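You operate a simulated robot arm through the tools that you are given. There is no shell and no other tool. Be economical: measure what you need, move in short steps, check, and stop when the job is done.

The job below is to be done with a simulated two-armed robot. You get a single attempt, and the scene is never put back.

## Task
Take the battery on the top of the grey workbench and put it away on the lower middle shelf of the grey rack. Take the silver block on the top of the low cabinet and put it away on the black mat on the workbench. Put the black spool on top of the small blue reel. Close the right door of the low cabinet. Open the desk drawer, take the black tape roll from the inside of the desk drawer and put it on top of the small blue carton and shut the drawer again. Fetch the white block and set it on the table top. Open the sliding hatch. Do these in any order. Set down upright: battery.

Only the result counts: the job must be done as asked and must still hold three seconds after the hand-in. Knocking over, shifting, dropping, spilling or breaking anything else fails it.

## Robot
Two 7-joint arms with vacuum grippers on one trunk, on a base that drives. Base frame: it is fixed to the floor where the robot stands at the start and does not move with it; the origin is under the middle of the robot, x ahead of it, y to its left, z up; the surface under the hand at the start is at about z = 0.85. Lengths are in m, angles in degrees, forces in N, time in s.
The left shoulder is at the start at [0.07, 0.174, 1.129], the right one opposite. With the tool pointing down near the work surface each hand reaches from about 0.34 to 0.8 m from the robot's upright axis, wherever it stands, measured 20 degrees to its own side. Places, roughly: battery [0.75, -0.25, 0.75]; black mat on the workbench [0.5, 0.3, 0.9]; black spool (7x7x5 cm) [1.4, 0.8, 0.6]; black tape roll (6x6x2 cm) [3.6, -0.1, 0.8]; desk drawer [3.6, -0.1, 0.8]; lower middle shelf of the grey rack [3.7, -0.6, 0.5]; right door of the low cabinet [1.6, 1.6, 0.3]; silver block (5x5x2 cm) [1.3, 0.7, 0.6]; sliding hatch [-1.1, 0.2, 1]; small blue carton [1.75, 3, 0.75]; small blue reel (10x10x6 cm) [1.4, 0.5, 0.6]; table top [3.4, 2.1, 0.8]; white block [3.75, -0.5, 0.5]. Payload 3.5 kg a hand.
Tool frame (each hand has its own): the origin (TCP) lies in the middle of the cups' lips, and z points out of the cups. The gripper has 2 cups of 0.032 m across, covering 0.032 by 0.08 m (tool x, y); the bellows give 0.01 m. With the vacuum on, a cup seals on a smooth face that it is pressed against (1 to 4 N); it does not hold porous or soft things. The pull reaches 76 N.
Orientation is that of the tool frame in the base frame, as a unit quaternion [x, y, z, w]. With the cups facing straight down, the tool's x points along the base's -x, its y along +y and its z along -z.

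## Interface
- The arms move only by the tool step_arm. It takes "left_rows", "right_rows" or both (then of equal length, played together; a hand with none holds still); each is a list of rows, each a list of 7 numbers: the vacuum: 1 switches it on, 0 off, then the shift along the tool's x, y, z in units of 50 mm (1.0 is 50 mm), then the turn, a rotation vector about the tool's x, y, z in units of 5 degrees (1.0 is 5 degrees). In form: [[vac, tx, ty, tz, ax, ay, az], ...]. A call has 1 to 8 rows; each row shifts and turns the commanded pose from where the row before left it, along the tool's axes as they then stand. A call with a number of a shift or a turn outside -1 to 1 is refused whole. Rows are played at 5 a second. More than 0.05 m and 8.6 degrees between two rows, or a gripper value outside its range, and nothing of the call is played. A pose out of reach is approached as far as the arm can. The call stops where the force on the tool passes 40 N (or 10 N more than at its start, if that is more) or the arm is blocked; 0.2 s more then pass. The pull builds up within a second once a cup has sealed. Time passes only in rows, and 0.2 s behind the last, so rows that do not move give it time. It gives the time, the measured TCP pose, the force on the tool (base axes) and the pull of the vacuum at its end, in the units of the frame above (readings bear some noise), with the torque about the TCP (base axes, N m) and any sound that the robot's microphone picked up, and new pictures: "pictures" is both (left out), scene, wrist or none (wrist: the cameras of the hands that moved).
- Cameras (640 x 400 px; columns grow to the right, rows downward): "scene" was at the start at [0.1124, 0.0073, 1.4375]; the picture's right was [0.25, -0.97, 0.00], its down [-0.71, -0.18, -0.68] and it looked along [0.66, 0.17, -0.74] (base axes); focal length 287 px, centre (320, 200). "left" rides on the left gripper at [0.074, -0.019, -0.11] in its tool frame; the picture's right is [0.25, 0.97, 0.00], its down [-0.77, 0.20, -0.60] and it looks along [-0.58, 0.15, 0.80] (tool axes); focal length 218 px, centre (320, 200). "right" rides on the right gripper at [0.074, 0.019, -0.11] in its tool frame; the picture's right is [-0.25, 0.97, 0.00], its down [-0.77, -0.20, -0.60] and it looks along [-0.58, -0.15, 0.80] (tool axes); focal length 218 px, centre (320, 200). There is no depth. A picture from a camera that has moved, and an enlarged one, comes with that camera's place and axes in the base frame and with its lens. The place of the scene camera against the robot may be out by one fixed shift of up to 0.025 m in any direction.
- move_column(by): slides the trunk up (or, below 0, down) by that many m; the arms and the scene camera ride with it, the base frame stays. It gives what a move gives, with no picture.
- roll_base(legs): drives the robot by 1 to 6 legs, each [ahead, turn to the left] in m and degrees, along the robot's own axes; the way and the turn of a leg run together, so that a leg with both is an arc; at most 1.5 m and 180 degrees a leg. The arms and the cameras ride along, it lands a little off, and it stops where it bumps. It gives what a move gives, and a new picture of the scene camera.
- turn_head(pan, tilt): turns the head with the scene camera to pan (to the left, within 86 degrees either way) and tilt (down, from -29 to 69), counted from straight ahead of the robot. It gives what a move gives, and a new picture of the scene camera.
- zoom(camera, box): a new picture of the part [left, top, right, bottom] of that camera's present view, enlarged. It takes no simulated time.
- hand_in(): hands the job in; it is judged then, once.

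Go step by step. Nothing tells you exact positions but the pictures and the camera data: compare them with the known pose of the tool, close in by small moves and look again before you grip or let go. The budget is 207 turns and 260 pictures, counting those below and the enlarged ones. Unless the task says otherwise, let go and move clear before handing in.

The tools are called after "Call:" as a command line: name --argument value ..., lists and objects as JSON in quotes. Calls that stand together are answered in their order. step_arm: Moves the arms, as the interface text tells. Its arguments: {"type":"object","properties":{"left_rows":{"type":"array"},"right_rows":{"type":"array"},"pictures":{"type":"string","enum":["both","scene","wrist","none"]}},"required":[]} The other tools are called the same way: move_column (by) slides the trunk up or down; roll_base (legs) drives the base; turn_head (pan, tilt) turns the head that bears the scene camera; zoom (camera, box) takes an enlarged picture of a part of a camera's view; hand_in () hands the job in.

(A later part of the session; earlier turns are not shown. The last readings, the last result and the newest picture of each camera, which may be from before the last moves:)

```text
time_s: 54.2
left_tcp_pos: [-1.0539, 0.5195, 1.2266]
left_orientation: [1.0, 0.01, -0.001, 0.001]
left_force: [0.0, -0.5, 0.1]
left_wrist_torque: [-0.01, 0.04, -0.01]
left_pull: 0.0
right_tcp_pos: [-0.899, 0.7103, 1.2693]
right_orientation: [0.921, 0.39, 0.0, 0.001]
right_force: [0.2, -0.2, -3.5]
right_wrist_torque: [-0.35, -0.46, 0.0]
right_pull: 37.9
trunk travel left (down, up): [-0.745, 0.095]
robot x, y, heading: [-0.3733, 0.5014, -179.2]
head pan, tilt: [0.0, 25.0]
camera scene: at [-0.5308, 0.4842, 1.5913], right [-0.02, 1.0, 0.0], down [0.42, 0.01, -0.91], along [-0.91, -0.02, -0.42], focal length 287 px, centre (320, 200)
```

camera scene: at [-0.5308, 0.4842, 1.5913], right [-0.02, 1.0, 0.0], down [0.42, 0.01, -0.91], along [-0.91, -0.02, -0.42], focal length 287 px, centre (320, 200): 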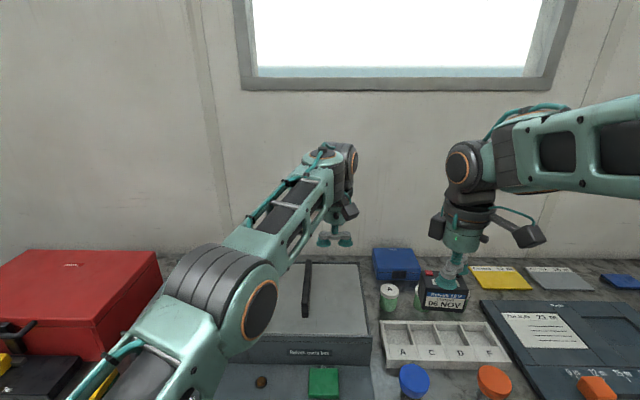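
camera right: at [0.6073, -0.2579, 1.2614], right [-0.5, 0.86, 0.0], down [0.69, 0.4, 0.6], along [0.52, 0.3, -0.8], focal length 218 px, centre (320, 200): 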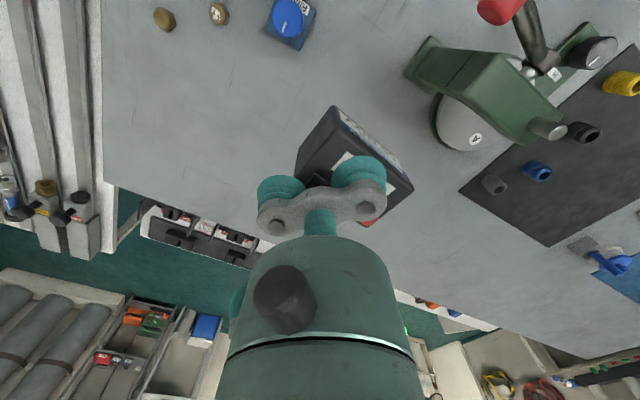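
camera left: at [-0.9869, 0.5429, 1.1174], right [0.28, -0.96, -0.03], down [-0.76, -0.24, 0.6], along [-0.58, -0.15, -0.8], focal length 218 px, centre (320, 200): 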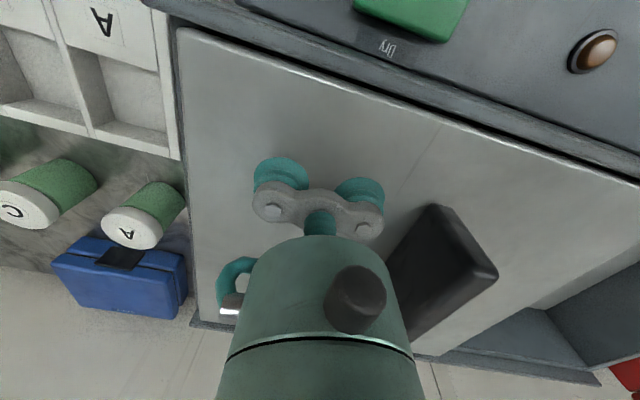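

Hatch is open. I'll tuck the left hand, then drive round the bench's left end.

Call:
step_arm --left_rows '[[0, 0.8, 0.6, 0, 0, 0, 0], [0, 0.8, 0.6, 0, 0, 0, 0], [0, 0.8, 0.6, 0, 0, 0, 0], [0, 0.8, 0.6, 0, 0, 0, 0], [0, 0.8, 0.6, 0, 0, 0, 0], [0, 0, 1, 0, 0, 0, 0], [0, 0, 1, 0, 0, 0, 0], [0, 0, 0.6, 0, 0, 0, 0]]' --pictures "none"

Call:
roll_base --legs '[[-0.05, 0], [0, -91]]'

```text
time_s: 56.0
left_tcp_pos: [-0.8474, 0.2441, 1.2259]
left_orientation: [1.0, 0.009, 0.0, 0.0]
left_force: [0.9, 0.2, -1.1]
left_wrist_torque: [0.03, 0.01, 0.02]
left_pull: 0.1
right_tcp_pos: [-0.8991, 0.7098, 1.27]
right_orientation: [0.92, 0.391, 0.001, 0.0]
right_force: [0.3, -0.2, -2.7]
right_wrist_torque: [-0.34, -0.42, 0.0]
right_pull: 38.0
trunk travel left (down, up): [-0.745, 0.095]
robot x, y, heading: [-0.3695, 0.4985, -179.2]
head pan, tilt: [0.0, 25.0]
```

```text
time_s: 60.8
left_tcp_pos: [-0.567, 0.9816, 1.2273]
left_orientation: [-0.705, 0.709, 0.0, 0.001]
left_force: [0.6, 0.8, -0.8]
left_wrist_torque: [-0.02, 0.01, -0.02]
left_pull: 0.1
right_tcp_pos: [-0.1006, 1.0201, 1.2688]
right_orientation: [0.922, -0.386, 0.0, 0.0]
right_force: [0.6, 0.7, -3.8]
right_wrist_torque: [-0.36, 0.28, 0.03]
right_pull: 37.9
trunk travel left (down, up): [-0.745, 0.095]
robot x, y, heading: [-0.3243, 0.4987, 89.7]
head pan, tilt: [0.0, 25.0]
camera scene: at [-0.3379, 0.6303, 1.5913], right [1.0, -0.01, 0.0], down [0.0, -0.42, -0.91], along [0.01, 0.91, -0.42], focal length 287 px, centre (320, 200)
```

scene: 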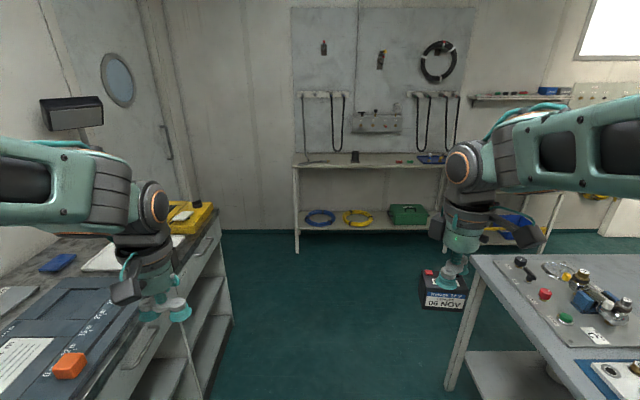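

The aisle is clear. Driving to y≈2.15 and turning right.

Call:
roll_base --legs '[[1.45, 0], [0.2, 0], [0, -90]]'

```text
time_s: 73.0
left_tcp_pos: [0.1646, 2.386, 1.2267]
left_orientation: [-0.002, 1.0, -0.001, 0.0]
left_force: [-0.2, -0.2, 0.2]
left_wrist_torque: [-0.01, 0.01, -0.01]
left_pull: 0.0
right_tcp_pos: [0.2102, 1.921, 1.2695]
right_orientation: [-0.384, 0.923, 0.0, -0.001]
right_force: [0.4, 0.1, -3.8]
right_wrist_torque: [0.31, 0.34, 0.04]
right_pull: 38.3
trunk travel left (down, up): [-0.745, 0.095]
robot x, y, heading: [-0.312, 2.1366, 0.3]
head pan, tilt: [0.0, 25.0]
camera scene: at [-0.1856, 2.1267, 1.5913], right [0.0, -1.0, 0.0], down [-0.42, 0.0, -0.91], along [0.91, 0.0, -0.42], focal length 287 px, centre (320, 200)
```

scene: 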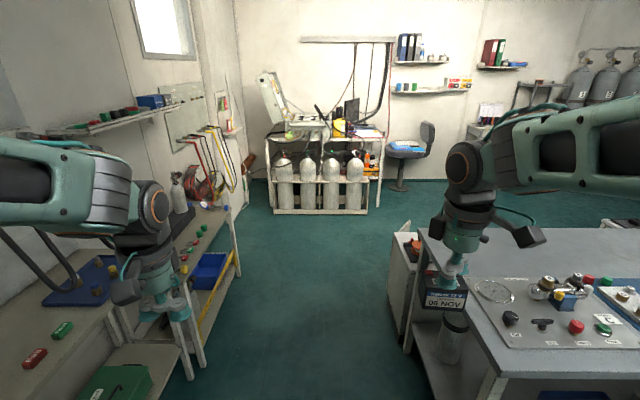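

The passage ahead is clear, with the table top at the far wall. Driving ahead and looking right at the low cabinet.

Call:
roll_base --legs '[[1.3, 0]]'

Call:
turn_head --pan -55 --tilt 35

```text
time_s: 79.5
left_tcp_pos: [1.4525, 2.3876, 1.2267]
left_orientation: [0.0, 1.0, 0.0, 0.0]
left_force: [-0.2, 0.5, 0.5]
left_wrist_torque: [0.0, 0.01, 0.02]
left_pull: 0.0
right_tcp_pos: [1.4946, 1.9224, 1.269]
right_orientation: [-0.383, 0.924, 0.0, 0.001]
right_force: [0.1, 0.2, -4.2]
right_wrist_torque: [0.29, 0.36, 0.0]
right_pull: 37.5
trunk travel left (down, up): [-0.745, 0.095]
robot x, y, heading: [0.9734, 2.1441, 0.1]
head pan, tilt: [0.0, 25.0]
camera scene: at [1.1007, 2.1295, 1.5914], right [0.0, -1.0, 0.0], down [-0.42, 0.0, -0.91], along [0.91, 0.0, -0.42], focal length 287 px, centre (320, 200)
```

scene: 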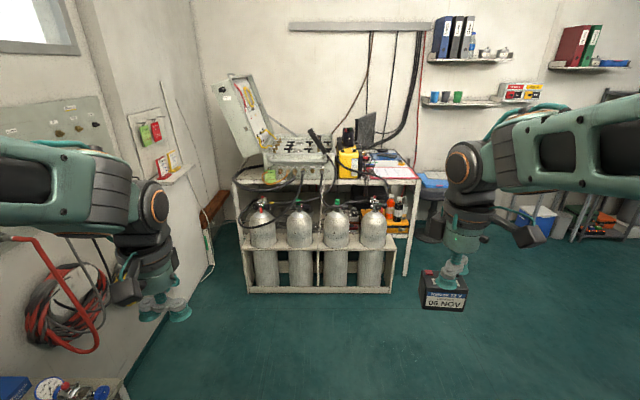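

```text
time_s: 80.7
left_tcp_pos: [1.453, 2.3886, 1.2263]
left_orientation: [0.001, 1.0, 0.0, 0.0]
left_force: [-0.5, 0.8, -0.6]
left_wrist_torque: [0.03, 0.01, -0.02]
left_pull: 0.0
right_tcp_pos: [1.4947, 1.9228, 1.2681]
right_orientation: [-0.383, 0.924, 0.0, -0.001]
right_force: [0.0, 0.6, -4.7]
right_wrist_torque: [0.29, 0.35, 0.03]
right_pull: 37.6
trunk travel left (down, up): [-0.745, 0.095]
robot x, y, heading: [0.9704, 2.1444, -0.0]
head pan, tilt: [-55.0, 35.0]
camera scene: at [1.0598, 2.0573, 1.5756], right [-0.82, -0.57, 0.0], down [-0.33, 0.47, -0.82], along [0.47, -0.67, -0.57], focal length 287 px, centre (320, 200)
```

scene: 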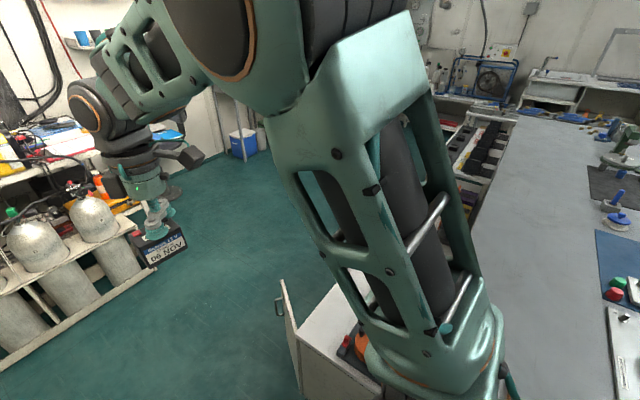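

The cabinet faces +x and its right door stands open; it will be worked from the far aisle. First I'll drive to the rack/desk corner to place the battery.

Call:
turn_head --pan 0 --tilt 25

Call:
roll_base --legs '[[1.45, 0], [0, -90]]'

```text
time_s: 81.9
left_tcp_pos: [1.4526, 2.3877, 1.2269]
left_orientation: [0.0, 1.0, 0.0, 0.0]
left_force: [0.3, 0.9, -0.7]
left_wrist_torque: [-0.02, 0.02, 0.0]
left_pull: 0.0
right_tcp_pos: [1.4947, 1.9224, 1.2684]
right_orientation: [-0.383, 0.924, -0.001, -0.001]
right_force: [-0.4, 0.1, -3.9]
right_wrist_torque: [0.33, 0.35, 0.03]
right_pull: 37.8
trunk travel left (down, up): [-0.745, 0.095]
robot x, y, heading: [0.9721, 2.1412, 0.3]
head pan, tilt: [0.0, 25.0]
camera scene: at [1.1013, 2.1293, 1.5913], right [0.0, -1.0, 0.0], down [-0.42, 0.0, -0.91], along [0.91, 0.0, -0.42], focal length 287 px, centre (320, 200)
```

scene: 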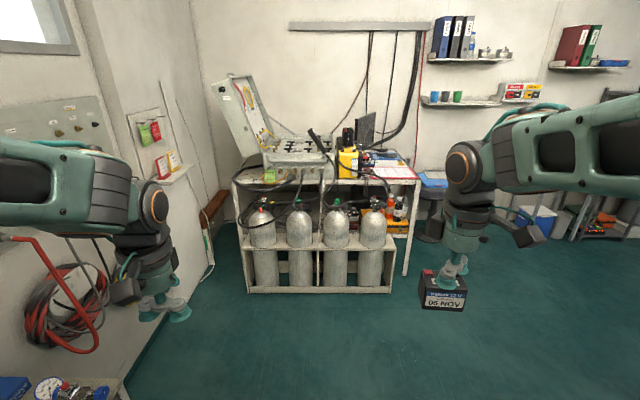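

```text
time_s: 92.9
left_tcp_pos: [2.6803, 1.6716, 1.2266]
left_orientation: [0.698, 0.716, 0.0, 0.0]
left_force: [0.1, -0.2, -0.4]
left_wrist_torque: [-0.01, 0.0, -0.01]
left_pull: 0.1
right_tcp_pos: [2.2161, 1.6179, 1.2697]
right_orientation: [0.372, 0.928, 0.001, -0.001]
right_force: [-0.7, -0.5, 0.0]
right_wrist_torque: [-0.03, 0.02, 0.01]
right_pull: 0.0
trunk travel left (down, up): [-0.745, 0.095]
robot x, y, heading: [2.4218, 2.1448, -88.4]
head pan, tilt: [0.0, 25.0]
camera scene: at [2.412, 1.9901, 1.5913], right [-1.0, -0.03, 0.0], down [-0.01, 0.42, -0.91], along [0.02, -0.91, -0.42], focal length 287 px, centre (320, 200)
```

scene: 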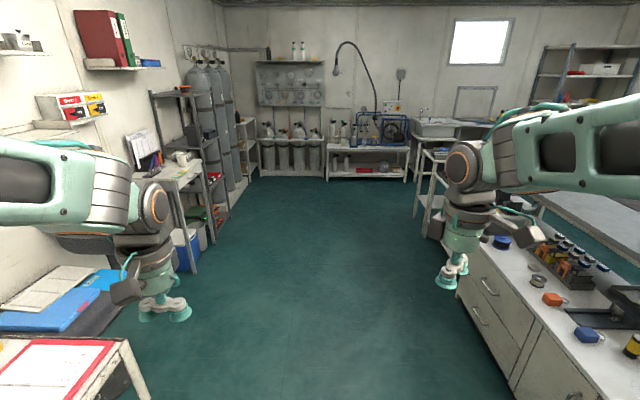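

The vacuum reading is zero: the battery was lost during that drive. I'll look for it on the floor around here.

Call:
turn_head --pan 0 --tilt 60

Call:
turn_head --pan 80 --tilt 40

Call:
turn_head --pan -80 --tilt 40

```text
time_s: 93.9
left_tcp_pos: [2.6807, 1.672, 1.2264]
left_orientation: [0.698, 0.716, 0.0, 0.0]
left_force: [-0.7, 1.0, 1.1]
left_wrist_torque: [0.01, 0.0, -0.02]
left_pull: 0.0
right_tcp_pos: [2.2163, 1.6186, 1.2695]
right_orientation: [0.372, 0.928, 0.001, -0.002]
right_force: [-0.2, -0.1, -0.7]
right_wrist_torque: [0.0, -0.02, 0.03]
right_pull: 0.1
trunk travel left (down, up): [-0.745, 0.095]
robot x, y, heading: [2.425, 2.1437, -88.4]
head pan, tilt: [0.0, 60.0]
camera scene: at [2.4112, 2.0155, 1.5413], right [-1.0, -0.03, 0.0], down [-0.02, 0.87, -0.5], along [0.01, -0.5, -0.87], focal length 287 px, centre (320, 200)
```

scene: 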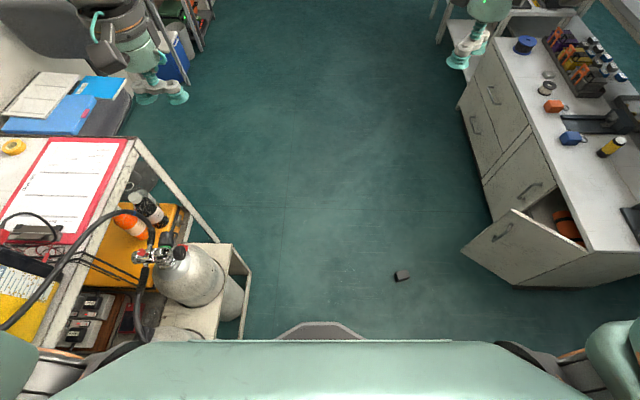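

```text
time_s: 95.5
left_tcp_pos: [2.6809, 1.6718, 1.2275]
left_orientation: [0.698, 0.716, 0.001, 0.0]
left_force: [0.0, -0.2, -0.5]
left_wrist_torque: [-0.01, 0.01, -0.02]
left_pull: 0.1
right_tcp_pos: [2.216, 1.6177, 1.2701]
right_orientation: [0.372, 0.928, 0.0, -0.001]
right_force: [0.5, 1.4, 1.2]
right_wrist_torque: [-0.02, 0.01, -0.02]
right_pull: 0.0
trunk travel left (down, up): [-0.745, 0.095]
robot x, y, heading: [2.4219, 2.1461, -88.4]
head pan, tilt: [80.0, 40.0]
camera scene: at [2.4934, 2.0696, 1.568], right [-0.15, -0.99, 0.0], down [-0.64, 0.1, -0.77], along [0.76, -0.11, -0.64], focal length 287 px, centre (320, 200)
```

scene: 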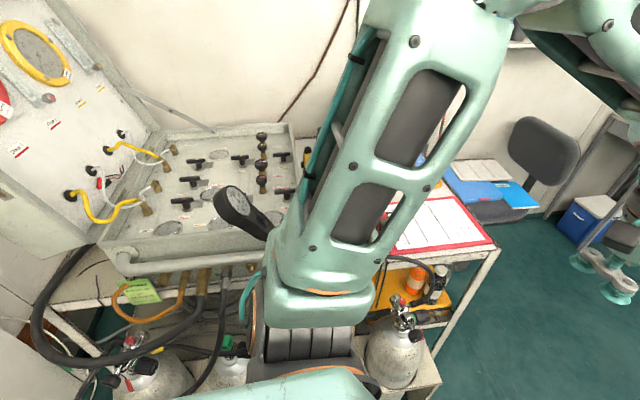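

```text
time_s: 97.9
left_tcp_pos: [2.6809, 1.6711, 1.2266]
left_orientation: [0.698, 0.716, -0.001, 0.0]
left_force: [-0.6, 0.5, -0.3]
left_wrist_torque: [-0.02, 0.04, 0.02]
left_pull: 0.1
right_tcp_pos: [2.2164, 1.6173, 1.2696]
right_orientation: [0.372, 0.928, 0.001, -0.001]
right_force: [-0.6, 0.2, 0.4]
right_wrist_torque: [-0.03, 0.03, 0.0]
right_pull: 0.0
trunk travel left (down, up): [-0.745, 0.095]
robot x, y, heading: [2.4243, 2.1449, -88.2]
head pan, tilt: [-80.0, 40.0]
camera scene: at [2.326, 2.0653, 1.568], right [-0.2, 0.98, 0.0], down [0.63, 0.13, -0.77], along [-0.75, -0.15, -0.64], focal length 287 px, centre (320, 200)
```

scene: 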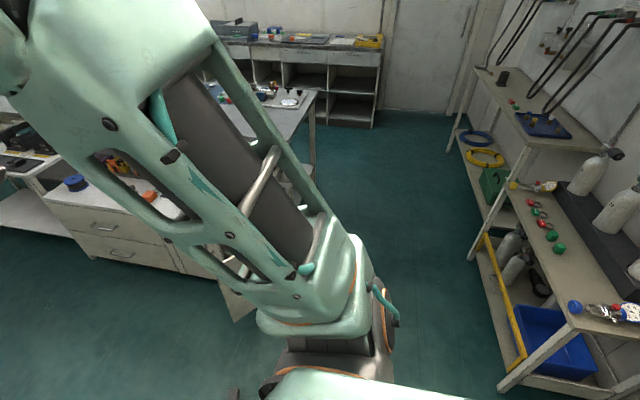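

The battery lies on the floor at about [1.98,1.59]. I'll turn 20° toward it and look closely.

Call:
roll_base --legs '[[0, -20]]'

Call:
turn_head --pan -15 --tilt 62

Call:
zoom --camera "scene" --box '[260, 150, 420, 250]'

```text
time_s: 99.4
left_tcp_pos: [2.5043, 1.612, 1.2272]
left_orientation: [0.812, 0.583, -0.001, -0.001]
left_force: [0.0, -0.5, -0.4]
left_wrist_torque: [0.0, -0.01, 0.0]
left_pull: 0.2
right_tcp_pos: [2.0488, 1.7192, 1.2691]
right_orientation: [0.526, 0.85, 0.0, -0.001]
right_force: [0.4, -0.3, 0.9]
right_wrist_torque: [0.03, 0.02, 0.01]
right_pull: 0.1
trunk travel left (down, up): [-0.745, 0.095]
robot x, y, heading: [2.4259, 2.1433, -108.7]
head pan, tilt: [-80.0, 40.0]
camera scene: at [2.3094, 2.0971, 1.5681], right [0.15, 0.99, 0.0], down [0.64, -0.1, -0.77], along [-0.76, 0.11, -0.64], focal length 287 px, centre (320, 200)
```

scene: 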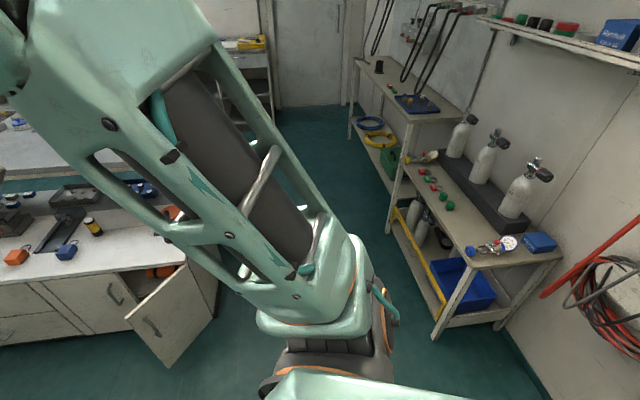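

```text
time_s: 100.8
left_tcp_pos: [2.5041, 1.612, 1.2266]
left_orientation: [0.812, 0.584, 0.0, -0.001]
left_force: [0.3, -0.3, -0.4]
left_wrist_torque: [-0.03, -0.05, -0.05]
left_pull: 0.1
right_tcp_pos: [2.0469, 1.7203, 1.2693]
right_orientation: [0.527, 0.85, 0.0, 0.001]
right_force: [-0.3, 0.1, -0.3]
right_wrist_torque: [-0.02, -0.01, -0.02]
right_pull: 0.0
trunk travel left (down, up): [-0.745, 0.095]
robot x, y, heading: [2.4232, 2.1422, -108.3]
head pan, tilt: [-15.0, 62.0]
camera scene: at [2.3562, 2.0313, 1.539], right [-0.83, 0.55, 0.0], down [0.49, 0.74, -0.47], along [-0.26, -0.39, -0.88], focal length 287 px, centre (320, 200)
```

scene: 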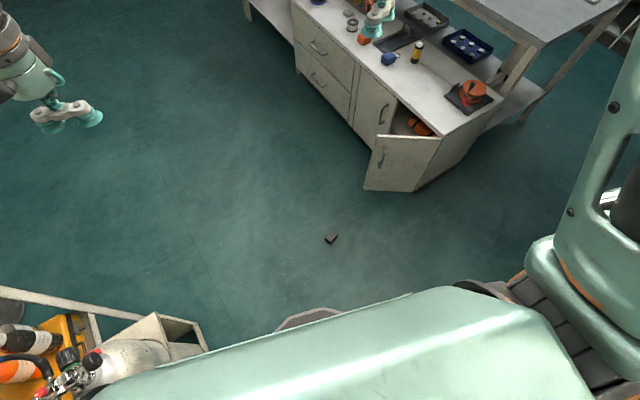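

```text
4.00 times, centred on (340, 200) of scene
camera zoom: at [2.3562, 2.0313, 1.539], right [-0.83, 0.55, 0.0], down [0.49, 0.74, -0.47], along [-0.26, -0.39, -0.88], focal length 1148 px, centre (240, 200)
```

zoom: 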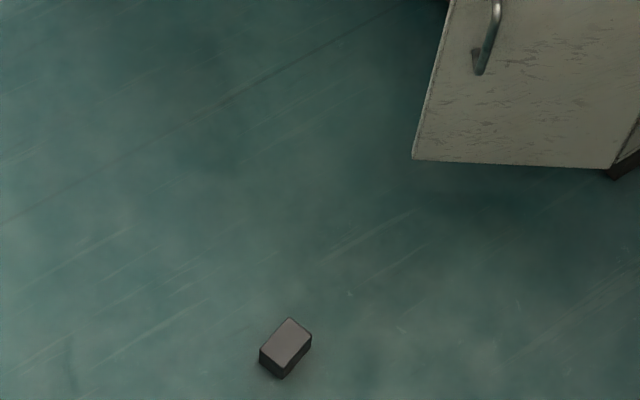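

The battery lies about [1.985,1.589] on the floor. The table by my left elbow makes lowering here risky, so I'll drive into the open aisle and face it from the other side.

Call:
roll_base --legs '[[0, 18.5], [1.2, 0], [0, -128]]'

Call:
turn_head --pan -15 --tilt 55

```text
time_s: 113.2
left_tcp_pos: [1.8966, 1.0393, 1.2271]
left_orientation: [0.944, -0.33, 0.0, -0.001]
left_force: [0.1, -0.6, -0.3]
left_wrist_torque: [0.01, 0.03, -0.02]
left_pull: 0.0
right_tcp_pos: [2.1546, 1.4313, 1.2689]
right_orientation: [0.998, 0.055, 0.001, 0.0]
right_force: [-0.3, -0.5, 0.1]
right_wrist_torque: [-0.01, 0.03, 0.03]
right_pull: 0.1
trunk travel left (down, up): [-0.745, 0.095]
robot x, y, heading: [2.4252, 0.9329, 141.4]
head pan, tilt: [-15.0, 62.0]
camera scene: at [2.3324, 1.0037, 1.539], right [0.8, 0.59, 0.0], down [0.53, -0.71, -0.47], along [-0.28, 0.38, -0.88], focal length 287 px, centre (320, 200)
```

scene: 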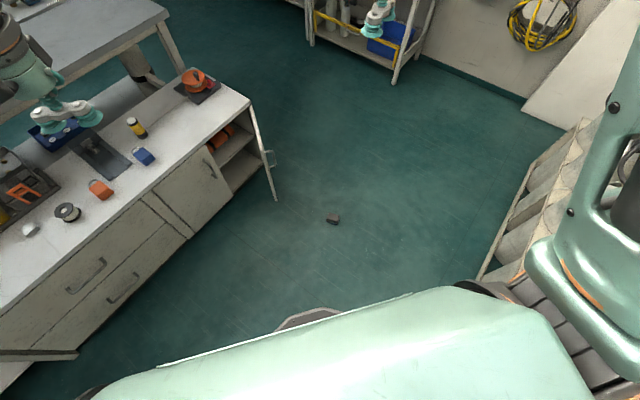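

```text
time_s: 113.9
left_tcp_pos: [1.8964, 1.0396, 1.2271]
left_orientation: [0.944, -0.33, 0.0, 0.0]
left_force: [0.1, -0.2, -0.2]
left_wrist_torque: [0.06, -0.01, 0.02]
left_pull: 0.1
right_tcp_pos: [2.1544, 1.4306, 1.2692]
right_orientation: [0.998, 0.056, 0.001, 0.0]
right_force: [-0.4, -0.1, -0.8]
right_wrist_torque: [0.0, -0.01, -0.02]
right_pull: 0.0
trunk travel left (down, up): [-0.745, 0.095]
robot x, y, heading: [2.425, 0.9311, 141.3]
head pan, tilt: [-15.0, 55.0]
camera scene: at [2.3279, 1.0101, 1.5473], right [0.8, 0.59, 0.0], down [0.49, -0.66, -0.57], along [-0.34, 0.46, -0.82], focal length 287 px, centre (320, 200)
```

scene: 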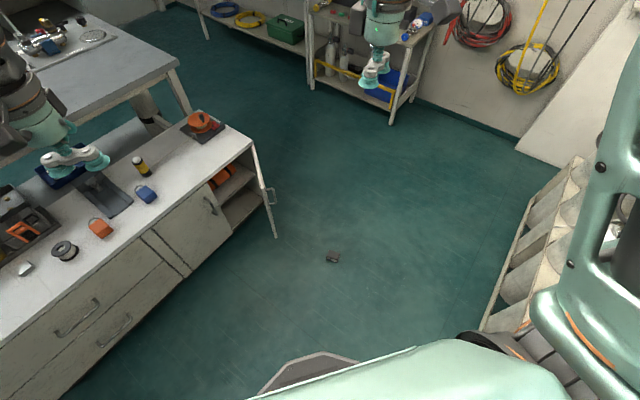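

I can see it and the cabinet well. I'll advance 0.1 m and zoom on the battery.

Call:
roll_base --legs '[[0.1, 0]]'

Call:
zoom --camera "scene" --box '[280, 240, 380, 310]'

Call:
move_column --by -0.4

```text
time_s: 115.1
left_tcp_pos: [1.8228, 1.1004, 1.2284]
left_orientation: [0.944, -0.331, -0.002, -0.001]
left_force: [0.2, 0.6, 0.9]
left_wrist_torque: [0.02, 0.0, -0.01]
left_pull: 0.0
right_tcp_pos: [2.0785, 1.4904, 1.2706]
right_orientation: [0.999, 0.054, -0.001, -0.001]
right_force: [0.3, 0.1, -0.2]
right_wrist_torque: [0.02, 0.01, 0.01]
right_pull: 0.0
trunk travel left (down, up): [-0.745, 0.095]
robot x, y, heading: [2.3491, 0.9968, 141.3]
head pan, tilt: [-15.0, 55.0]
camera scene: at [2.2539, 1.069, 1.5478], right [0.8, 0.59, 0.0], down [0.49, -0.66, -0.58], along [-0.34, 0.46, -0.82], focal length 287 px, centre (320, 200)
```

scene: 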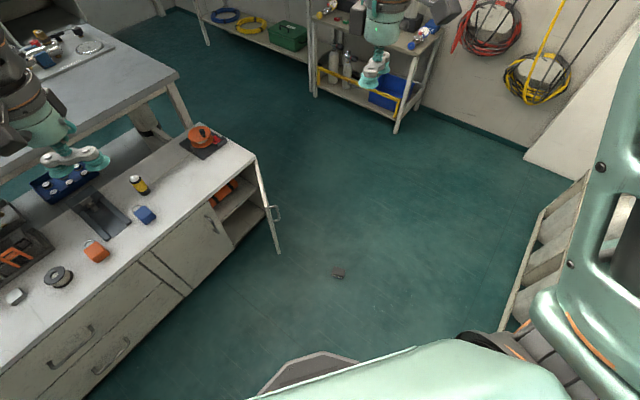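

```text
5.71 times, centred on (330, 275) of scene
camera zoom: at [2.2539, 1.069, 1.5478], right [0.8, 0.59, 0.0], down [0.49, -0.66, -0.58], along [-0.34, 0.46, -0.82], focal length 1639 px, centre (263, -229)
```

zoom: 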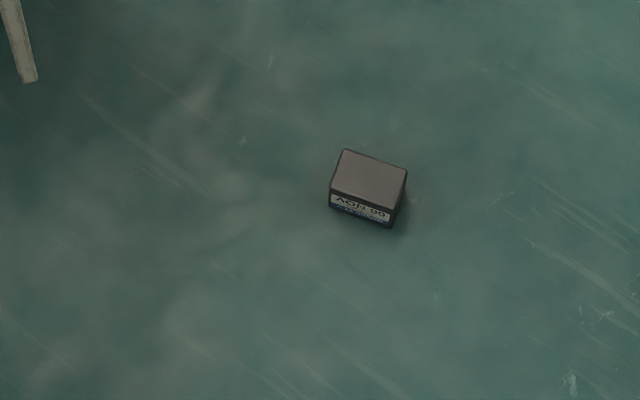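

```text
time_s: 118.9
left_tcp_pos: [1.8185, 1.1019, 0.8281]
left_orientation: [0.944, -0.33, 0.0, 0.0]
left_force: [-0.2, 0.2, -0.7]
left_wrist_torque: [0.01, -0.01, -0.01]
left_pull: 0.0
right_tcp_pos: [2.0758, 1.4935, 0.8694]
right_orientation: [0.999, 0.055, 0.001, 0.0]
right_force: [0.3, -0.3, -0.6]
right_wrist_torque: [0.02, -0.03, 0.01]
right_pull: 0.1
trunk travel left (down, up): [-0.345, 0.495]
robot x, y, heading: [2.3474, 0.9967, 141.7]
head pan, tilt: [-15.0, 55.0]
```

The battery landed upside down, with its plain bottom up. My plan is to pick it by the bottom, tilt it forward to lay it on its face, then re-grip its back so it can stand upright on the shelf. First I'll align the hand's yaw with it and descend.

Call:
step_arm --right_rows '[[0, 0, 0, 0.4, 0, 0, 1], [0, 0, 0, 0.4, 0, 0, 1], [0, 0, 0, 0.4, 0, 0, 1], [0, 0, 0, 0.4, 0, 0, 1], [0, 0, 0, 0.4, 0, 0, 1], [0, 0, 0, 0.4, 0, 0, 1], [0, 0, 0, 0.4, 0, 0, 1], [0, 0, 0, 0.4, 0, 0, 1]]' --pictures "none"

Call:
step_arm --right_rows '[[0, 0, 0, 0.4, 0, 0, 1], [0, 0, 0, 0.4, 0, 0, 1], [0, 0, 0, 0.4, 0, 0, 1], [0, 0, 0, 0.4, 0, 0, 1], [0, 0, 0, 0.4, 0, 0, 1], [0, 0, 0, 0.4, 0, 0, 1], [0, 0, 0, 0.4, 0, 0, 1], [0, 0, 0, 0.4, 0, 0, 0.8]]' --pictures "wrist"

```text
time_s: 120.7
left_tcp_pos: [1.8189, 1.1021, 0.8268]
left_orientation: [0.944, -0.33, -0.001, 0.0]
left_force: [-0.5, -0.2, 0.2]
left_wrist_torque: [0.01, -0.02, -0.01]
left_pull: 0.0
right_tcp_pos: [2.0765, 1.4937, 0.7088]
right_orientation: [0.957, -0.291, 0.0, -0.001]
right_force: [0.2, 0.1, 0.0]
right_wrist_torque: [-0.01, -0.02, 0.02]
right_pull: 0.1
trunk travel left (down, up): [-0.345, 0.495]
robot x, y, heading: [2.3457, 0.997, 141.4]
head pan, tilt: [-15.0, 55.0]
```

```text
time_s: 122.5
left_tcp_pos: [1.8181, 1.1032, 0.8269]
left_orientation: [0.944, -0.331, 0.0, 0.0]
left_force: [0.0, 0.4, -0.5]
left_wrist_torque: [0.01, 0.02, -0.02]
left_pull: 0.1
right_tcp_pos: [2.076, 1.4924, 0.5487]
right_orientation: [0.805, -0.593, 0.0, 0.0]
right_force: [-0.7, -0.8, 0.3]
right_wrist_torque: [0.01, 0.01, -0.01]
right_pull: 0.0
trunk travel left (down, up): [-0.345, 0.495]
robot x, y, heading: [2.3462, 0.9966, 141.4]
head pan, tilt: [-15.0, 55.0]
camera right: at [2.0805, 1.4168, 0.6608], right [-1.0, -0.05, 0.0], down [-0.04, 0.8, 0.6], along [-0.03, 0.6, -0.8], focal length 218 px, centre (320, 200)
```

right: 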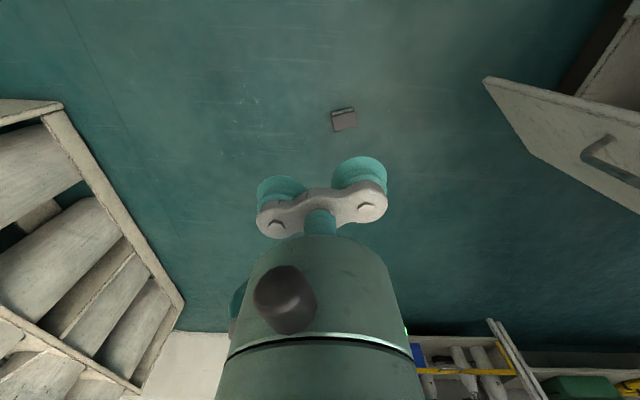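

Battery at ~[2.009,1.596]. Lowering the trunk 0.3 m and moving above it.

Call:
move_column --by -0.3

Call:
zoom --camera "right" --box '[280, 0, 440, 100]'

```text
time_s: 125.5
left_tcp_pos: [1.8188, 1.1017, 0.5275]
left_orientation: [0.944, -0.331, 0.0, 0.0]
left_force: [0.6, -0.1, -0.9]
left_wrist_torque: [0.03, -0.01, -0.01]
left_pull: 0.1
right_tcp_pos: [2.0771, 1.4924, 0.2497]
right_orientation: [0.806, -0.592, 0.0, -0.001]
right_force: [0.3, -0.4, -0.5]
right_wrist_torque: [0.0, 0.01, -0.04]
right_pull: 0.1
trunk travel left (down, up): [-0.045, 0.795]
robot x, y, heading: [2.3508, 0.9927, 141.3]
head pan, tilt: [-15.0, 55.0]
```

```text
4.00 times, centred on (360, 50) of right
camera zoom: at [2.0808, 1.4165, 0.3613], right [-1.0, -0.05, 0.0], down [-0.04, 0.8, 0.6], along [-0.03, 0.6, -0.8], focal length 873 px, centre (160, 800)
```

zoom: 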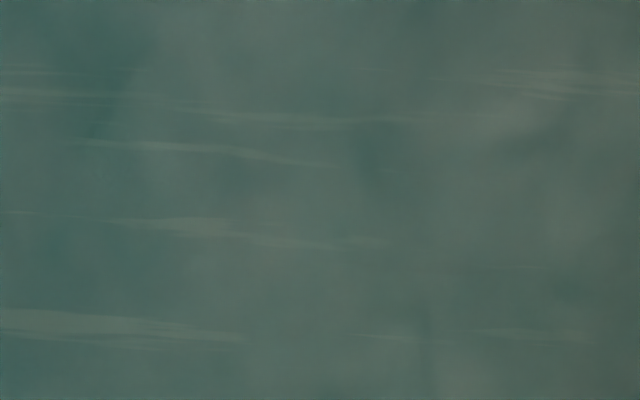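

The battery now sits near the right cup in the picture; zooming there.

Call:
zoom --camera "right" --box '[290, 110, 450, 210]'

```text
4.00 times, centred on (370, 160) of right
camera zoom: at [2.0808, 1.4165, 0.3613], right [-1.0, -0.05, 0.0], down [-0.04, 0.8, 0.6], along [-0.03, 0.6, -0.8], focal length 873 px, centre (120, 360)
```

zoom: 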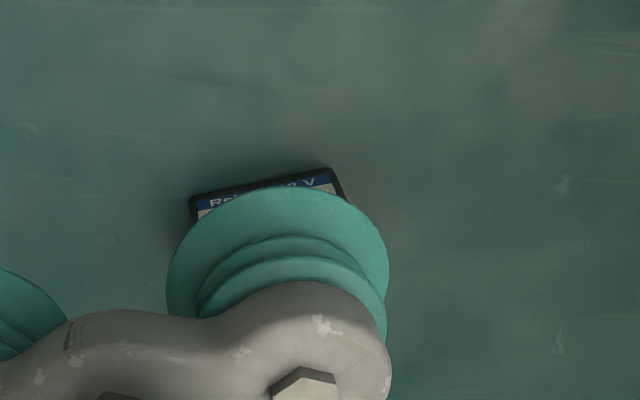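

Battery centre is about [2.003,1.606], and its yaw matches the tool's. Moving above it, one cup centred, and lowering.

Call:
step_arm --right_rows '[[0, -0.871, 0.083, 0, 0, 0, 0], [0, -0.871, 0.083, 0, 0, 0, 0], [0, -0.871, 0.083, 0, 0, 0, 0], [0, 0, 0, 0.9, 0, 0, 0], [0, 0, 0, 0.9, 0, 0, 0], [0, 0, 0, 0.6, 0, 0, 0], [0, 0, 0, 0, 0, 0, 0]]' --pictures "wrist"

```text
time_s: 127.1
left_tcp_pos: [1.8184, 1.1027, 0.5268]
left_orientation: [0.944, -0.331, 0.0, 0.0]
left_force: [-0.6, -0.2, -0.9]
left_wrist_torque: [0.02, -0.05, -0.03]
left_pull: 0.3
right_tcp_pos: [2.0253, 1.6131, 0.1285]
right_orientation: [0.805, -0.594, 0.001, 0.0]
right_force: [-0.1, -0.8, -0.8]
right_wrist_torque: [-0.03, 0.0, -0.02]
right_pull: 0.1
trunk travel left (down, up): [-0.045, 0.795]
robot x, y, heading: [2.3483, 0.9968, 141.5]
head pan, tilt: [-15.0, 55.0]
camera right: at [2.0297, 1.537, 0.2404], right [-1.0, -0.05, 0.0], down [-0.04, 0.8, 0.6], along [-0.03, 0.6, -0.8], focal length 218 px, centre (320, 200)
```

right: 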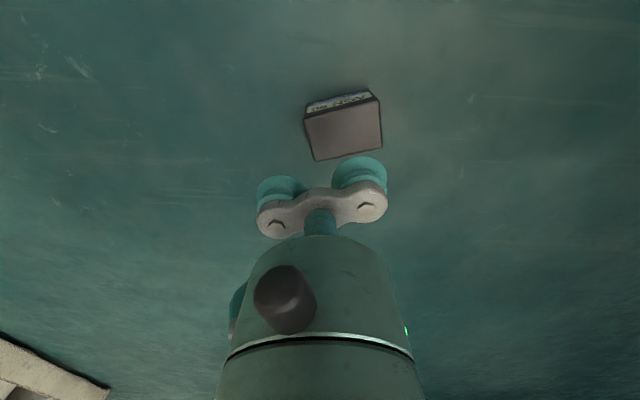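

Well aligned. Descending with the vacuum on.

Call:
step_arm --right_rows '[[1, 0.06, 0, 0.9, 0, 0, 0], [1, 0, 0, 0.4, 0, 0, 0], [1, 0, 0, 0.12, 0, 0, 0], [1, 0, 0, 0.1, 0, 0, 0], [1, 0, 0, 0.06, 0, 0, 0], [1, 0, 0, 0, 0, 0, 0], [1, 0, 0, 0, 0, 0, 0]]' --pictures "wrist"

```text
time_s: 128.7
left_tcp_pos: [1.8188, 1.102, 0.5278]
left_orientation: [0.944, -0.33, 0.0, 0.0]
left_force: [-0.2, 0.5, -0.5]
left_wrist_torque: [0.01, 0.02, 0.02]
left_pull: 0.1
right_tcp_pos: [2.027, 1.6116, 0.0515]
right_orientation: [0.806, -0.592, 0.0, -0.001]
right_force: [2.5, -0.9, 2.6]
right_wrist_torque: [-0.22, 0.73, 0.08]
right_pull: 38.0
trunk travel left (down, up): [-0.045, 0.795]
robot x, y, heading: [2.3459, 0.9933, 141.4]
head pan, tilt: [-15.0, 55.0]
camera right: at [2.0314, 1.5347, 0.1627], right [-1.0, -0.05, 0.0], down [-0.04, 0.8, 0.6], along [-0.03, 0.6, -0.8], focal length 218 px, centre (320, 200)
```

right: 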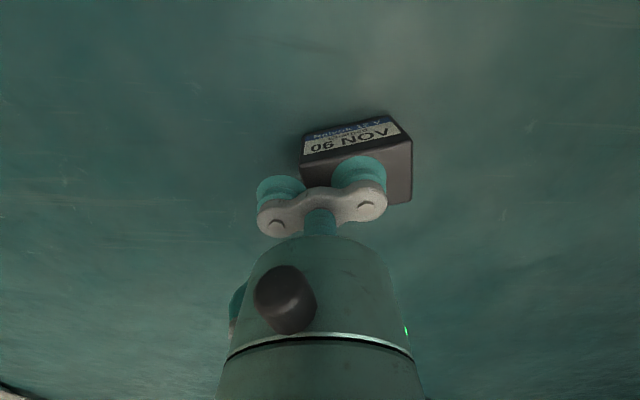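

Sealed. Lifting 8 cm and starting to tilt the hand forward.

Call:
step_arm --right_rows '[[1, 0, 0, -0.6, 0, 0, 0], [1, 0, 0, -1, 0, 0, 0], [1, 0, 0, 0, 0, -1, 0], [1, 0, 0, 0, 0, -1, 0], [1, 0, 0, 0, 0, -1, 0], [1, 0, 0, 0, 0, -1, 0], [1, 0, 0, 0, 0, -1, 0], [1, 0, 0, 0, 0, -1, 0]]' --pictures "none"

Call:
step_arm --right_rows '[[1, 0, 0, 0, 0, -1, 0], [1, 0, 0, 0, 0, -1, 0], [1, 0, 0, 0, 0, -1, 0], [1, 0, 0, 0, 0, -1, 0], [1, 0, 0, 0, 0, -1, 0], [1, 0, 0, 0, 0, -1, 0], [1, 0, 0, 0, 0, 0, 0]]' --pictures "both"

```text
time_s: 130.5
left_tcp_pos: [1.8184, 1.1028, 0.5273]
left_orientation: [0.944, -0.33, 0.0, 0.0]
left_force: [-0.2, 0.2, -0.3]
left_wrist_torque: [0.01, 0.0, 0.01]
left_pull: 0.1
right_tcp_pos: [2.0271, 1.6105, 0.13]
right_orientation: [0.779, -0.571, -0.21, -0.154]
right_force: [0.6, -0.1, -3.9]
right_wrist_torque: [-0.18, 0.37, 0.31]
right_pull: 37.8
trunk travel left (down, up): [-0.045, 0.795]
robot x, y, heading: [2.3442, 0.994, 141.6]
head pan, tilt: [-15.0, 55.0]
```

```text
time_s: 132.1
left_tcp_pos: [1.8185, 1.1024, 0.5273]
left_orientation: [0.944, -0.331, 0.0, 0.0]
left_force: [-0.7, 0.1, -0.4]
left_wrist_torque: [-0.01, -0.06, -0.02]
left_pull: 0.0
right_tcp_pos: [2.0267, 1.6097, 0.1297]
right_orientation: [0.698, -0.513, -0.402, -0.297]
right_force: [0.7, 0.2, -3.3]
right_wrist_torque: [-0.11, 0.17, 0.5]
right_pull: 38.0
trunk travel left (down, up): [-0.045, 0.795]
robot x, y, heading: [2.3476, 0.9943, 141.4]
head pan, tilt: [-15.0, 55.0]
camera scene: at [2.25, 1.0723, 0.8473], right [0.8, 0.59, 0.0], down [0.49, -0.66, -0.57], along [-0.34, 0.46, -0.82], focal length 287 px, centre (320, 200)
camera right: at [2.0484, 1.4787, 0.1231], right [-0.96, -0.17, 0.22], down [0.23, -0.07, 0.97], along [-0.15, 0.98, 0.11], focal length 218 px, centre (320, 200)
```

scene: 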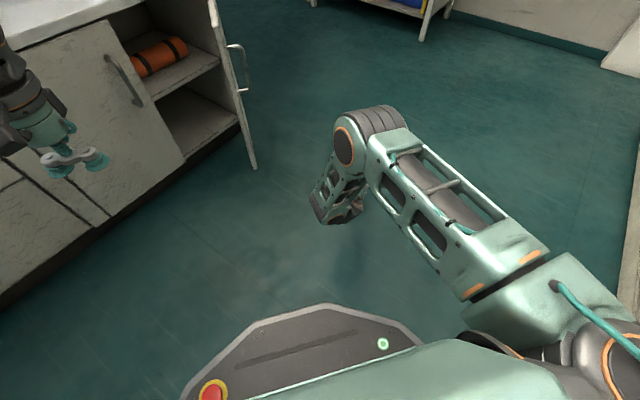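
right: 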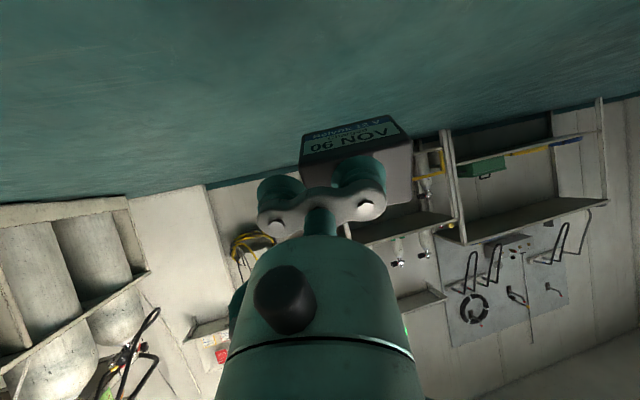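

Tilted 60°. Lowering toward the floor in small steps to let the front edge touch.

Call:
step_arm --right_rows '[[1, 0.85, 0, 0.5, 0, 0, 0], [1, 0.34, 0, 0.2, 0, 0, 0], [1, 0.087, 0, 0.05, 0, 0, 0], [1, 0.087, 0, 0.05, 0, 0, 0], [1, 0, 0, 0, 0, 0, 0]]' --pictures "wrist"

```text
time_s: 133.3
left_tcp_pos: [1.8197, 1.1035, 0.5263]
left_orientation: [0.944, -0.331, 0.0, 0.0]
left_force: [0.2, -1.1, 0.3]
left_wrist_torque: [0.04, 0.0, 0.02]
left_pull: 0.0
right_tcp_pos: [2.0271, 1.612, 0.052]
right_orientation: [0.697, -0.514, -0.402, -0.298]
right_force: [-1.3, -0.6, -4.8]
right_wrist_torque: [-0.17, 0.2, 0.51]
right_pull: 38.1
trunk travel left (down, up): [-0.045, 0.795]
robot x, y, heading: [2.3478, 0.9954, 141.3]
head pan, tilt: [-15.0, 55.0]
camera right: at [2.0484, 1.4793, 0.0441], right [-0.96, -0.17, 0.22], down [0.23, -0.07, 0.97], along [-0.15, 0.98, 0.11], focal length 218 px, centre (320, 200)
```

right: 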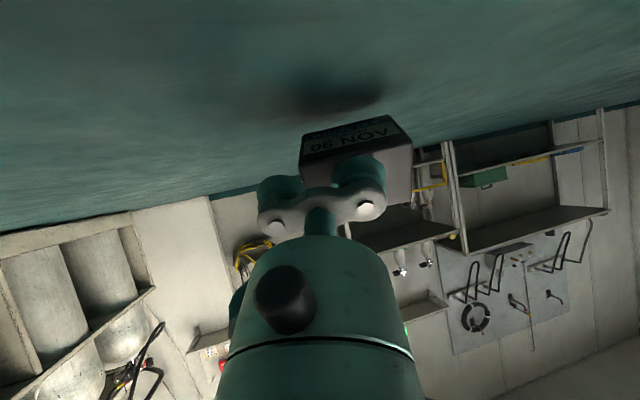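

No contact yet. A few more millimetres.

Call:
step_arm --right_rows '[[1, 0.052, 0, 0.03, 0, 0, 0], [1, 0.052, 0, 0.03, 0, 0, 0], [1, 0.052, 0, 0.03, 0, 0, 0], [1, 0, 0, 0, 0, 0, 0]]' --pictures "wrist"

```text
time_s: 134.3
left_tcp_pos: [1.819, 1.102, 0.5257]
left_orientation: [0.944, -0.331, 0.001, -0.001]
left_force: [-0.2, -0.4, 0.5]
left_wrist_torque: [0.04, -0.01, 0.01]
left_pull: 0.1
right_tcp_pos: [2.0272, 1.6108, 0.0429]
right_orientation: [0.698, -0.513, -0.403, -0.296]
right_force: [-0.1, 0.3, -3.4]
right_wrist_torque: [-0.16, 0.16, 0.53]
right_pull: 37.8
trunk travel left (down, up): [-0.045, 0.795]
robot x, y, heading: [2.3446, 0.9956, 141.4]
head pan, tilt: [-15.0, 55.0]
camera right: at [2.0484, 1.4791, 0.0353], right [-0.96, -0.17, 0.22], down [0.23, -0.07, 0.97], along [-0.15, 0.98, 0.11], focal length 218 px, centre (320, 200)
```

right: 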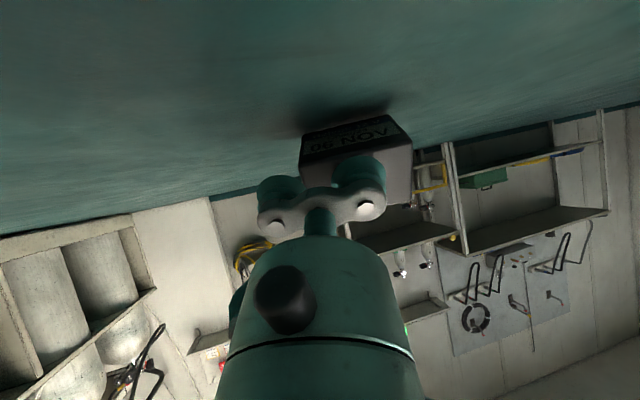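

Nearly touching; continuing.

Call:
step_arm --right_rows '[[1, 0.052, 0, 0.03, 0, 0, 0], [1, 0.052, 0, 0.03, 0, 0, 0], [1, 0.052, 0, 0.03, 0, 0, 0], [1, 0, 0, 0, 0, 0, 0]]' --pictures "wrist"

```text
time_s: 135.3
left_tcp_pos: [1.8191, 1.1004, 0.5277]
left_orientation: [0.944, -0.331, 0.0, 0.0]
left_force: [0.6, 0.8, -0.4]
left_wrist_torque: [-0.01, -0.03, 0.01]
left_pull: 0.1
right_tcp_pos: [2.0264, 1.6108, 0.034]
right_orientation: [0.697, -0.512, -0.404, -0.297]
right_force: [1.0, -2.3, 7.7]
right_wrist_torque: [0.28, 0.14, 0.52]
right_pull: 37.3
trunk travel left (down, up): [-0.045, 0.795]
robot x, y, heading: [2.3503, 0.9976, 141.3]
head pan, tilt: [-15.0, 55.0]
camera right: at [2.0486, 1.4793, 0.0268], right [-0.96, -0.17, 0.22], down [0.23, -0.07, 0.97], along [-0.15, 0.98, 0.11], focal length 218 px, centre (320, 200)
```

right: 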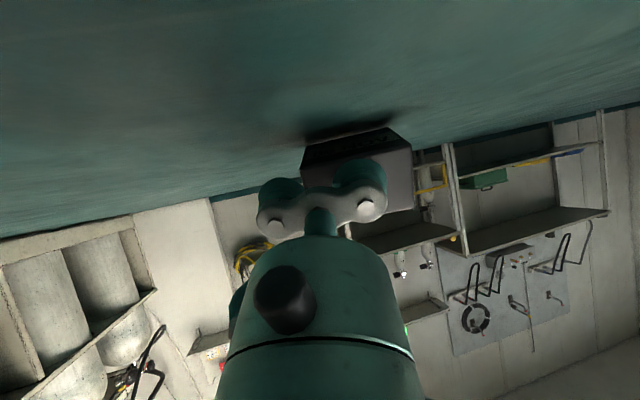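

Edge is on the floor. Releasing, letting it settle, then backing off along the tool axis.

Call:
step_arm --right_rows '[[0, 0, 0, 0, 0, 0, 0], [0, 0, 0, 0, 0, 0, 0], [0, 0, 0, 0, 0, 0, 0], [0, 0, 0, -0.3, 0, 0, 0], [0, 0, 0, -0.9, 0, 0, 0], [0, -0.3, 0, -0.9, 0, 0, 0], [0, -0.6, 0, -0.7, 0, 0, 0]]' --pictures "wrist"

```text
time_s: 136.9
left_tcp_pos: [1.8185, 1.1026, 0.5268]
left_orientation: [0.944, -0.329, 0.0, 0.001]
left_force: [-0.5, 0.5, -0.3]
left_wrist_torque: [0.03, 0.02, 0.0]
left_pull: 0.1
right_tcp_pos: [2.0559, 1.5147, 0.1439]
right_orientation: [0.698, -0.512, -0.403, -0.296]
right_force: [0.1, -0.3, -0.2]
right_wrist_torque: [0.0, -0.03, -0.02]
right_pull: 0.0
trunk travel left (down, up): [-0.045, 0.795]
robot x, y, heading: [2.3491, 0.9978, 141.3]
head pan, tilt: [-15.0, 55.0]
camera right: at [2.0787, 1.3833, 0.136], right [-0.96, -0.17, 0.22], down [0.23, -0.07, 0.97], along [-0.15, 0.98, 0.11], focal length 218 px, centre (320, 200)
```

right: 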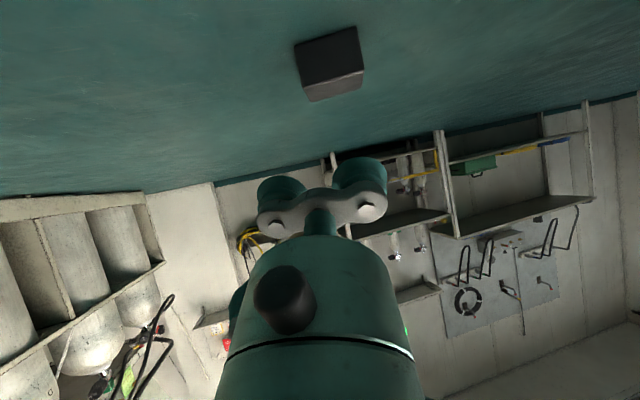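

The battery now lies label-down with its back up and its bottom toward me. Rotating the hand back to vertical above it.

Call:
step_arm --right_rows '[[0, -0.85, 0, -0.5, 0, 0, 0], [0, 0, 0, 0, 0, 1, 0], [0, 0, 0, 0, 0, 1, 0], [0, 0, 0, 0, 0, 1, 0], [0, 0, 0, 0, 0, 1, 0], [0, 0, 0, 0, 0, 1, 0], [0, 0, 0, 0, 0, 1, 0]]' --pictures "none"

Call:
step_arm --right_rows '[[0, 0, 0, 0, 0, 1, 0], [0, 0, 0, 0, 0, 1, 0], [0, 0, 0, 0, 0, 1, 0], [0, 0, 0, 0, 0, 1, 0], [0, 0, 0, 0, 0, 1, 0], [0, 0, 0, 0, 0, 1, 0], [0, -0.8, 0, 0, 0, 0, 0], [0, 0, 0, 0, 0, 0, 0]]' --pictures "wrist"

```text
time_s: 138.5
left_tcp_pos: [1.819, 1.1034, 0.5257]
left_orientation: [0.944, -0.331, 0.0, 0.0]
left_force: [0.7, 1.0, -0.5]
left_wrist_torque: [-0.02, 0.0, 0.01]
left_pull: 0.1
right_tcp_pos: [2.0562, 1.5155, 0.1924]
right_orientation: [0.779, -0.572, -0.208, -0.154]
right_force: [0.4, 0.0, 0.4]
right_wrist_torque: [-0.03, 0.0, -0.02]
right_pull: 0.1
trunk travel left (down, up): [-0.045, 0.795]
robot x, y, heading: [2.3465, 0.9927, 141.4]
head pan, tilt: [-15.0, 55.0]
```

```text
time_s: 140.3
left_tcp_pos: [1.8188, 1.1018, 0.526]
left_orientation: [0.944, -0.331, 0.0, 0.0]
left_force: [0.4, -0.3, 1.3]
left_wrist_torque: [-0.01, -0.03, -0.01]
left_pull: 0.0
right_tcp_pos: [2.0447, 1.5553, 0.192]
right_orientation: [0.806, -0.592, 0.001, -0.001]
right_force: [-0.3, 0.8, 0.1]
right_wrist_torque: [0.0, -0.01, -0.04]
right_pull: 0.0
trunk travel left (down, up): [-0.045, 0.795]
robot x, y, heading: [2.345, 0.995, 141.6]
head pan, tilt: [-15.0, 55.0]
camera right: at [2.0486, 1.4789, 0.304], right [-1.0, -0.05, 0.0], down [-0.04, 0.8, 0.6], along [-0.03, 0.6, -0.8], focal length 218 px, centre (320, 200)
```

right: 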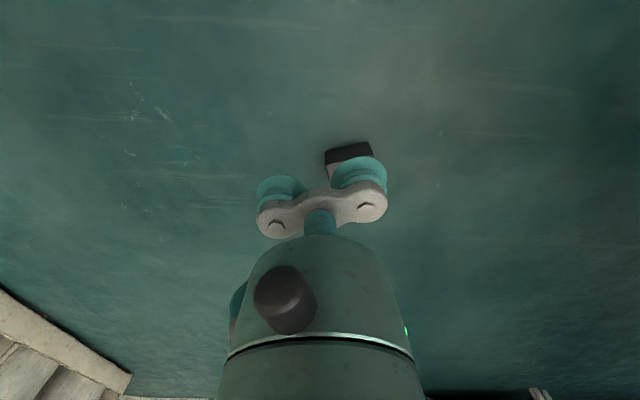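

Call:
step_arm --right_rows '[[0, -0.9, 0, 0, 0, 0, 0], [0, -0.8, 0, 0, 0, 0, 0], [0, 0, 0, 0, 0, 0, 0]]' --pictures "none"

Call:
zoom --camera "right" --box '[270, 80, 430, 180]'

```text
time_s: 141.1
left_tcp_pos: [1.8192, 1.1025, 0.5275]
left_orientation: [0.944, -0.33, -0.001, 0.0]
left_force: [1.0, 0.7, -0.4]
left_wrist_torque: [0.01, -0.01, -0.02]
left_pull: 0.1
right_tcp_pos: [2.0192, 1.6357, 0.1931]
right_orientation: [0.806, -0.592, 0.0, -0.001]
right_force: [-0.4, 0.9, -0.2]
right_wrist_torque: [0.01, 0.02, -0.02]
right_pull: 0.1
trunk travel left (down, up): [-0.045, 0.795]
robot x, y, heading: [2.3466, 0.9944, 141.5]
head pan, tilt: [-15.0, 55.0]
```

```text
4.00 times, centred on (350, 130) of right
camera zoom: at [2.0236, 1.5598, 0.3044], right [-1.0, -0.05, 0.0], down [-0.04, 0.8, 0.6], along [-0.03, 0.6, -0.8], focal length 873 px, centre (200, 480)
```

zoom: 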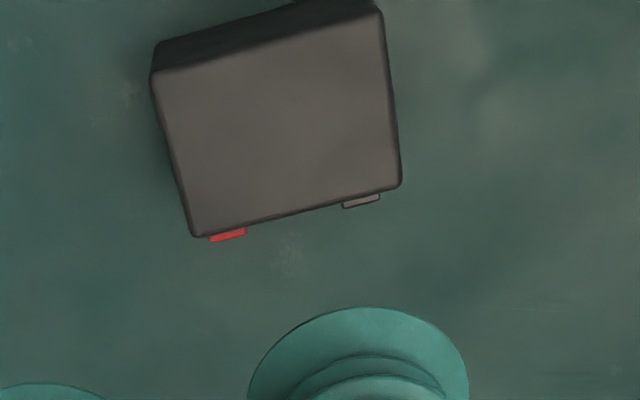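

Aligned exactly over its back face. Descending to grip.

Call:
step_arm --right_rows '[[1, 0, 0, 0.9, 0, 0, 0], [1, 0, 0, 0.9, 0, 0, 0], [1, 0, 0, 0.9, 0, 0, 0], [1, 0, 0, 0.2, 0, 0, 0], [1, 0, 0, 0.1, 0, 0, 0], [1, 0, 0, 0.08, 0, 0, 0], [1, 0, 0, 0, 0, 0, 0], [1, 0, 0, 0, 0, 0, 0]]' --pictures "none"

```text
time_s: 142.9
left_tcp_pos: [1.8187, 1.1021, 0.5285]
left_orientation: [0.944, -0.33, -0.002, -0.002]
left_force: [-0.1, -0.1, -0.4]
left_wrist_torque: [0.01, -0.02, 0.02]
left_pull: 0.1
right_tcp_pos: [2.0182, 1.6356, 0.0414]
right_orientation: [0.805, -0.593, -0.002, -0.001]
right_force: [4.9, -5.2, 24.7]
right_wrist_torque: [-0.37, 0.81, 0.07]
right_pull: 37.7
trunk travel left (down, up): [-0.045, 0.795]
robot x, y, heading: [2.3444, 0.9975, 141.5]
head pan, tilt: [-15.0, 55.0]
```

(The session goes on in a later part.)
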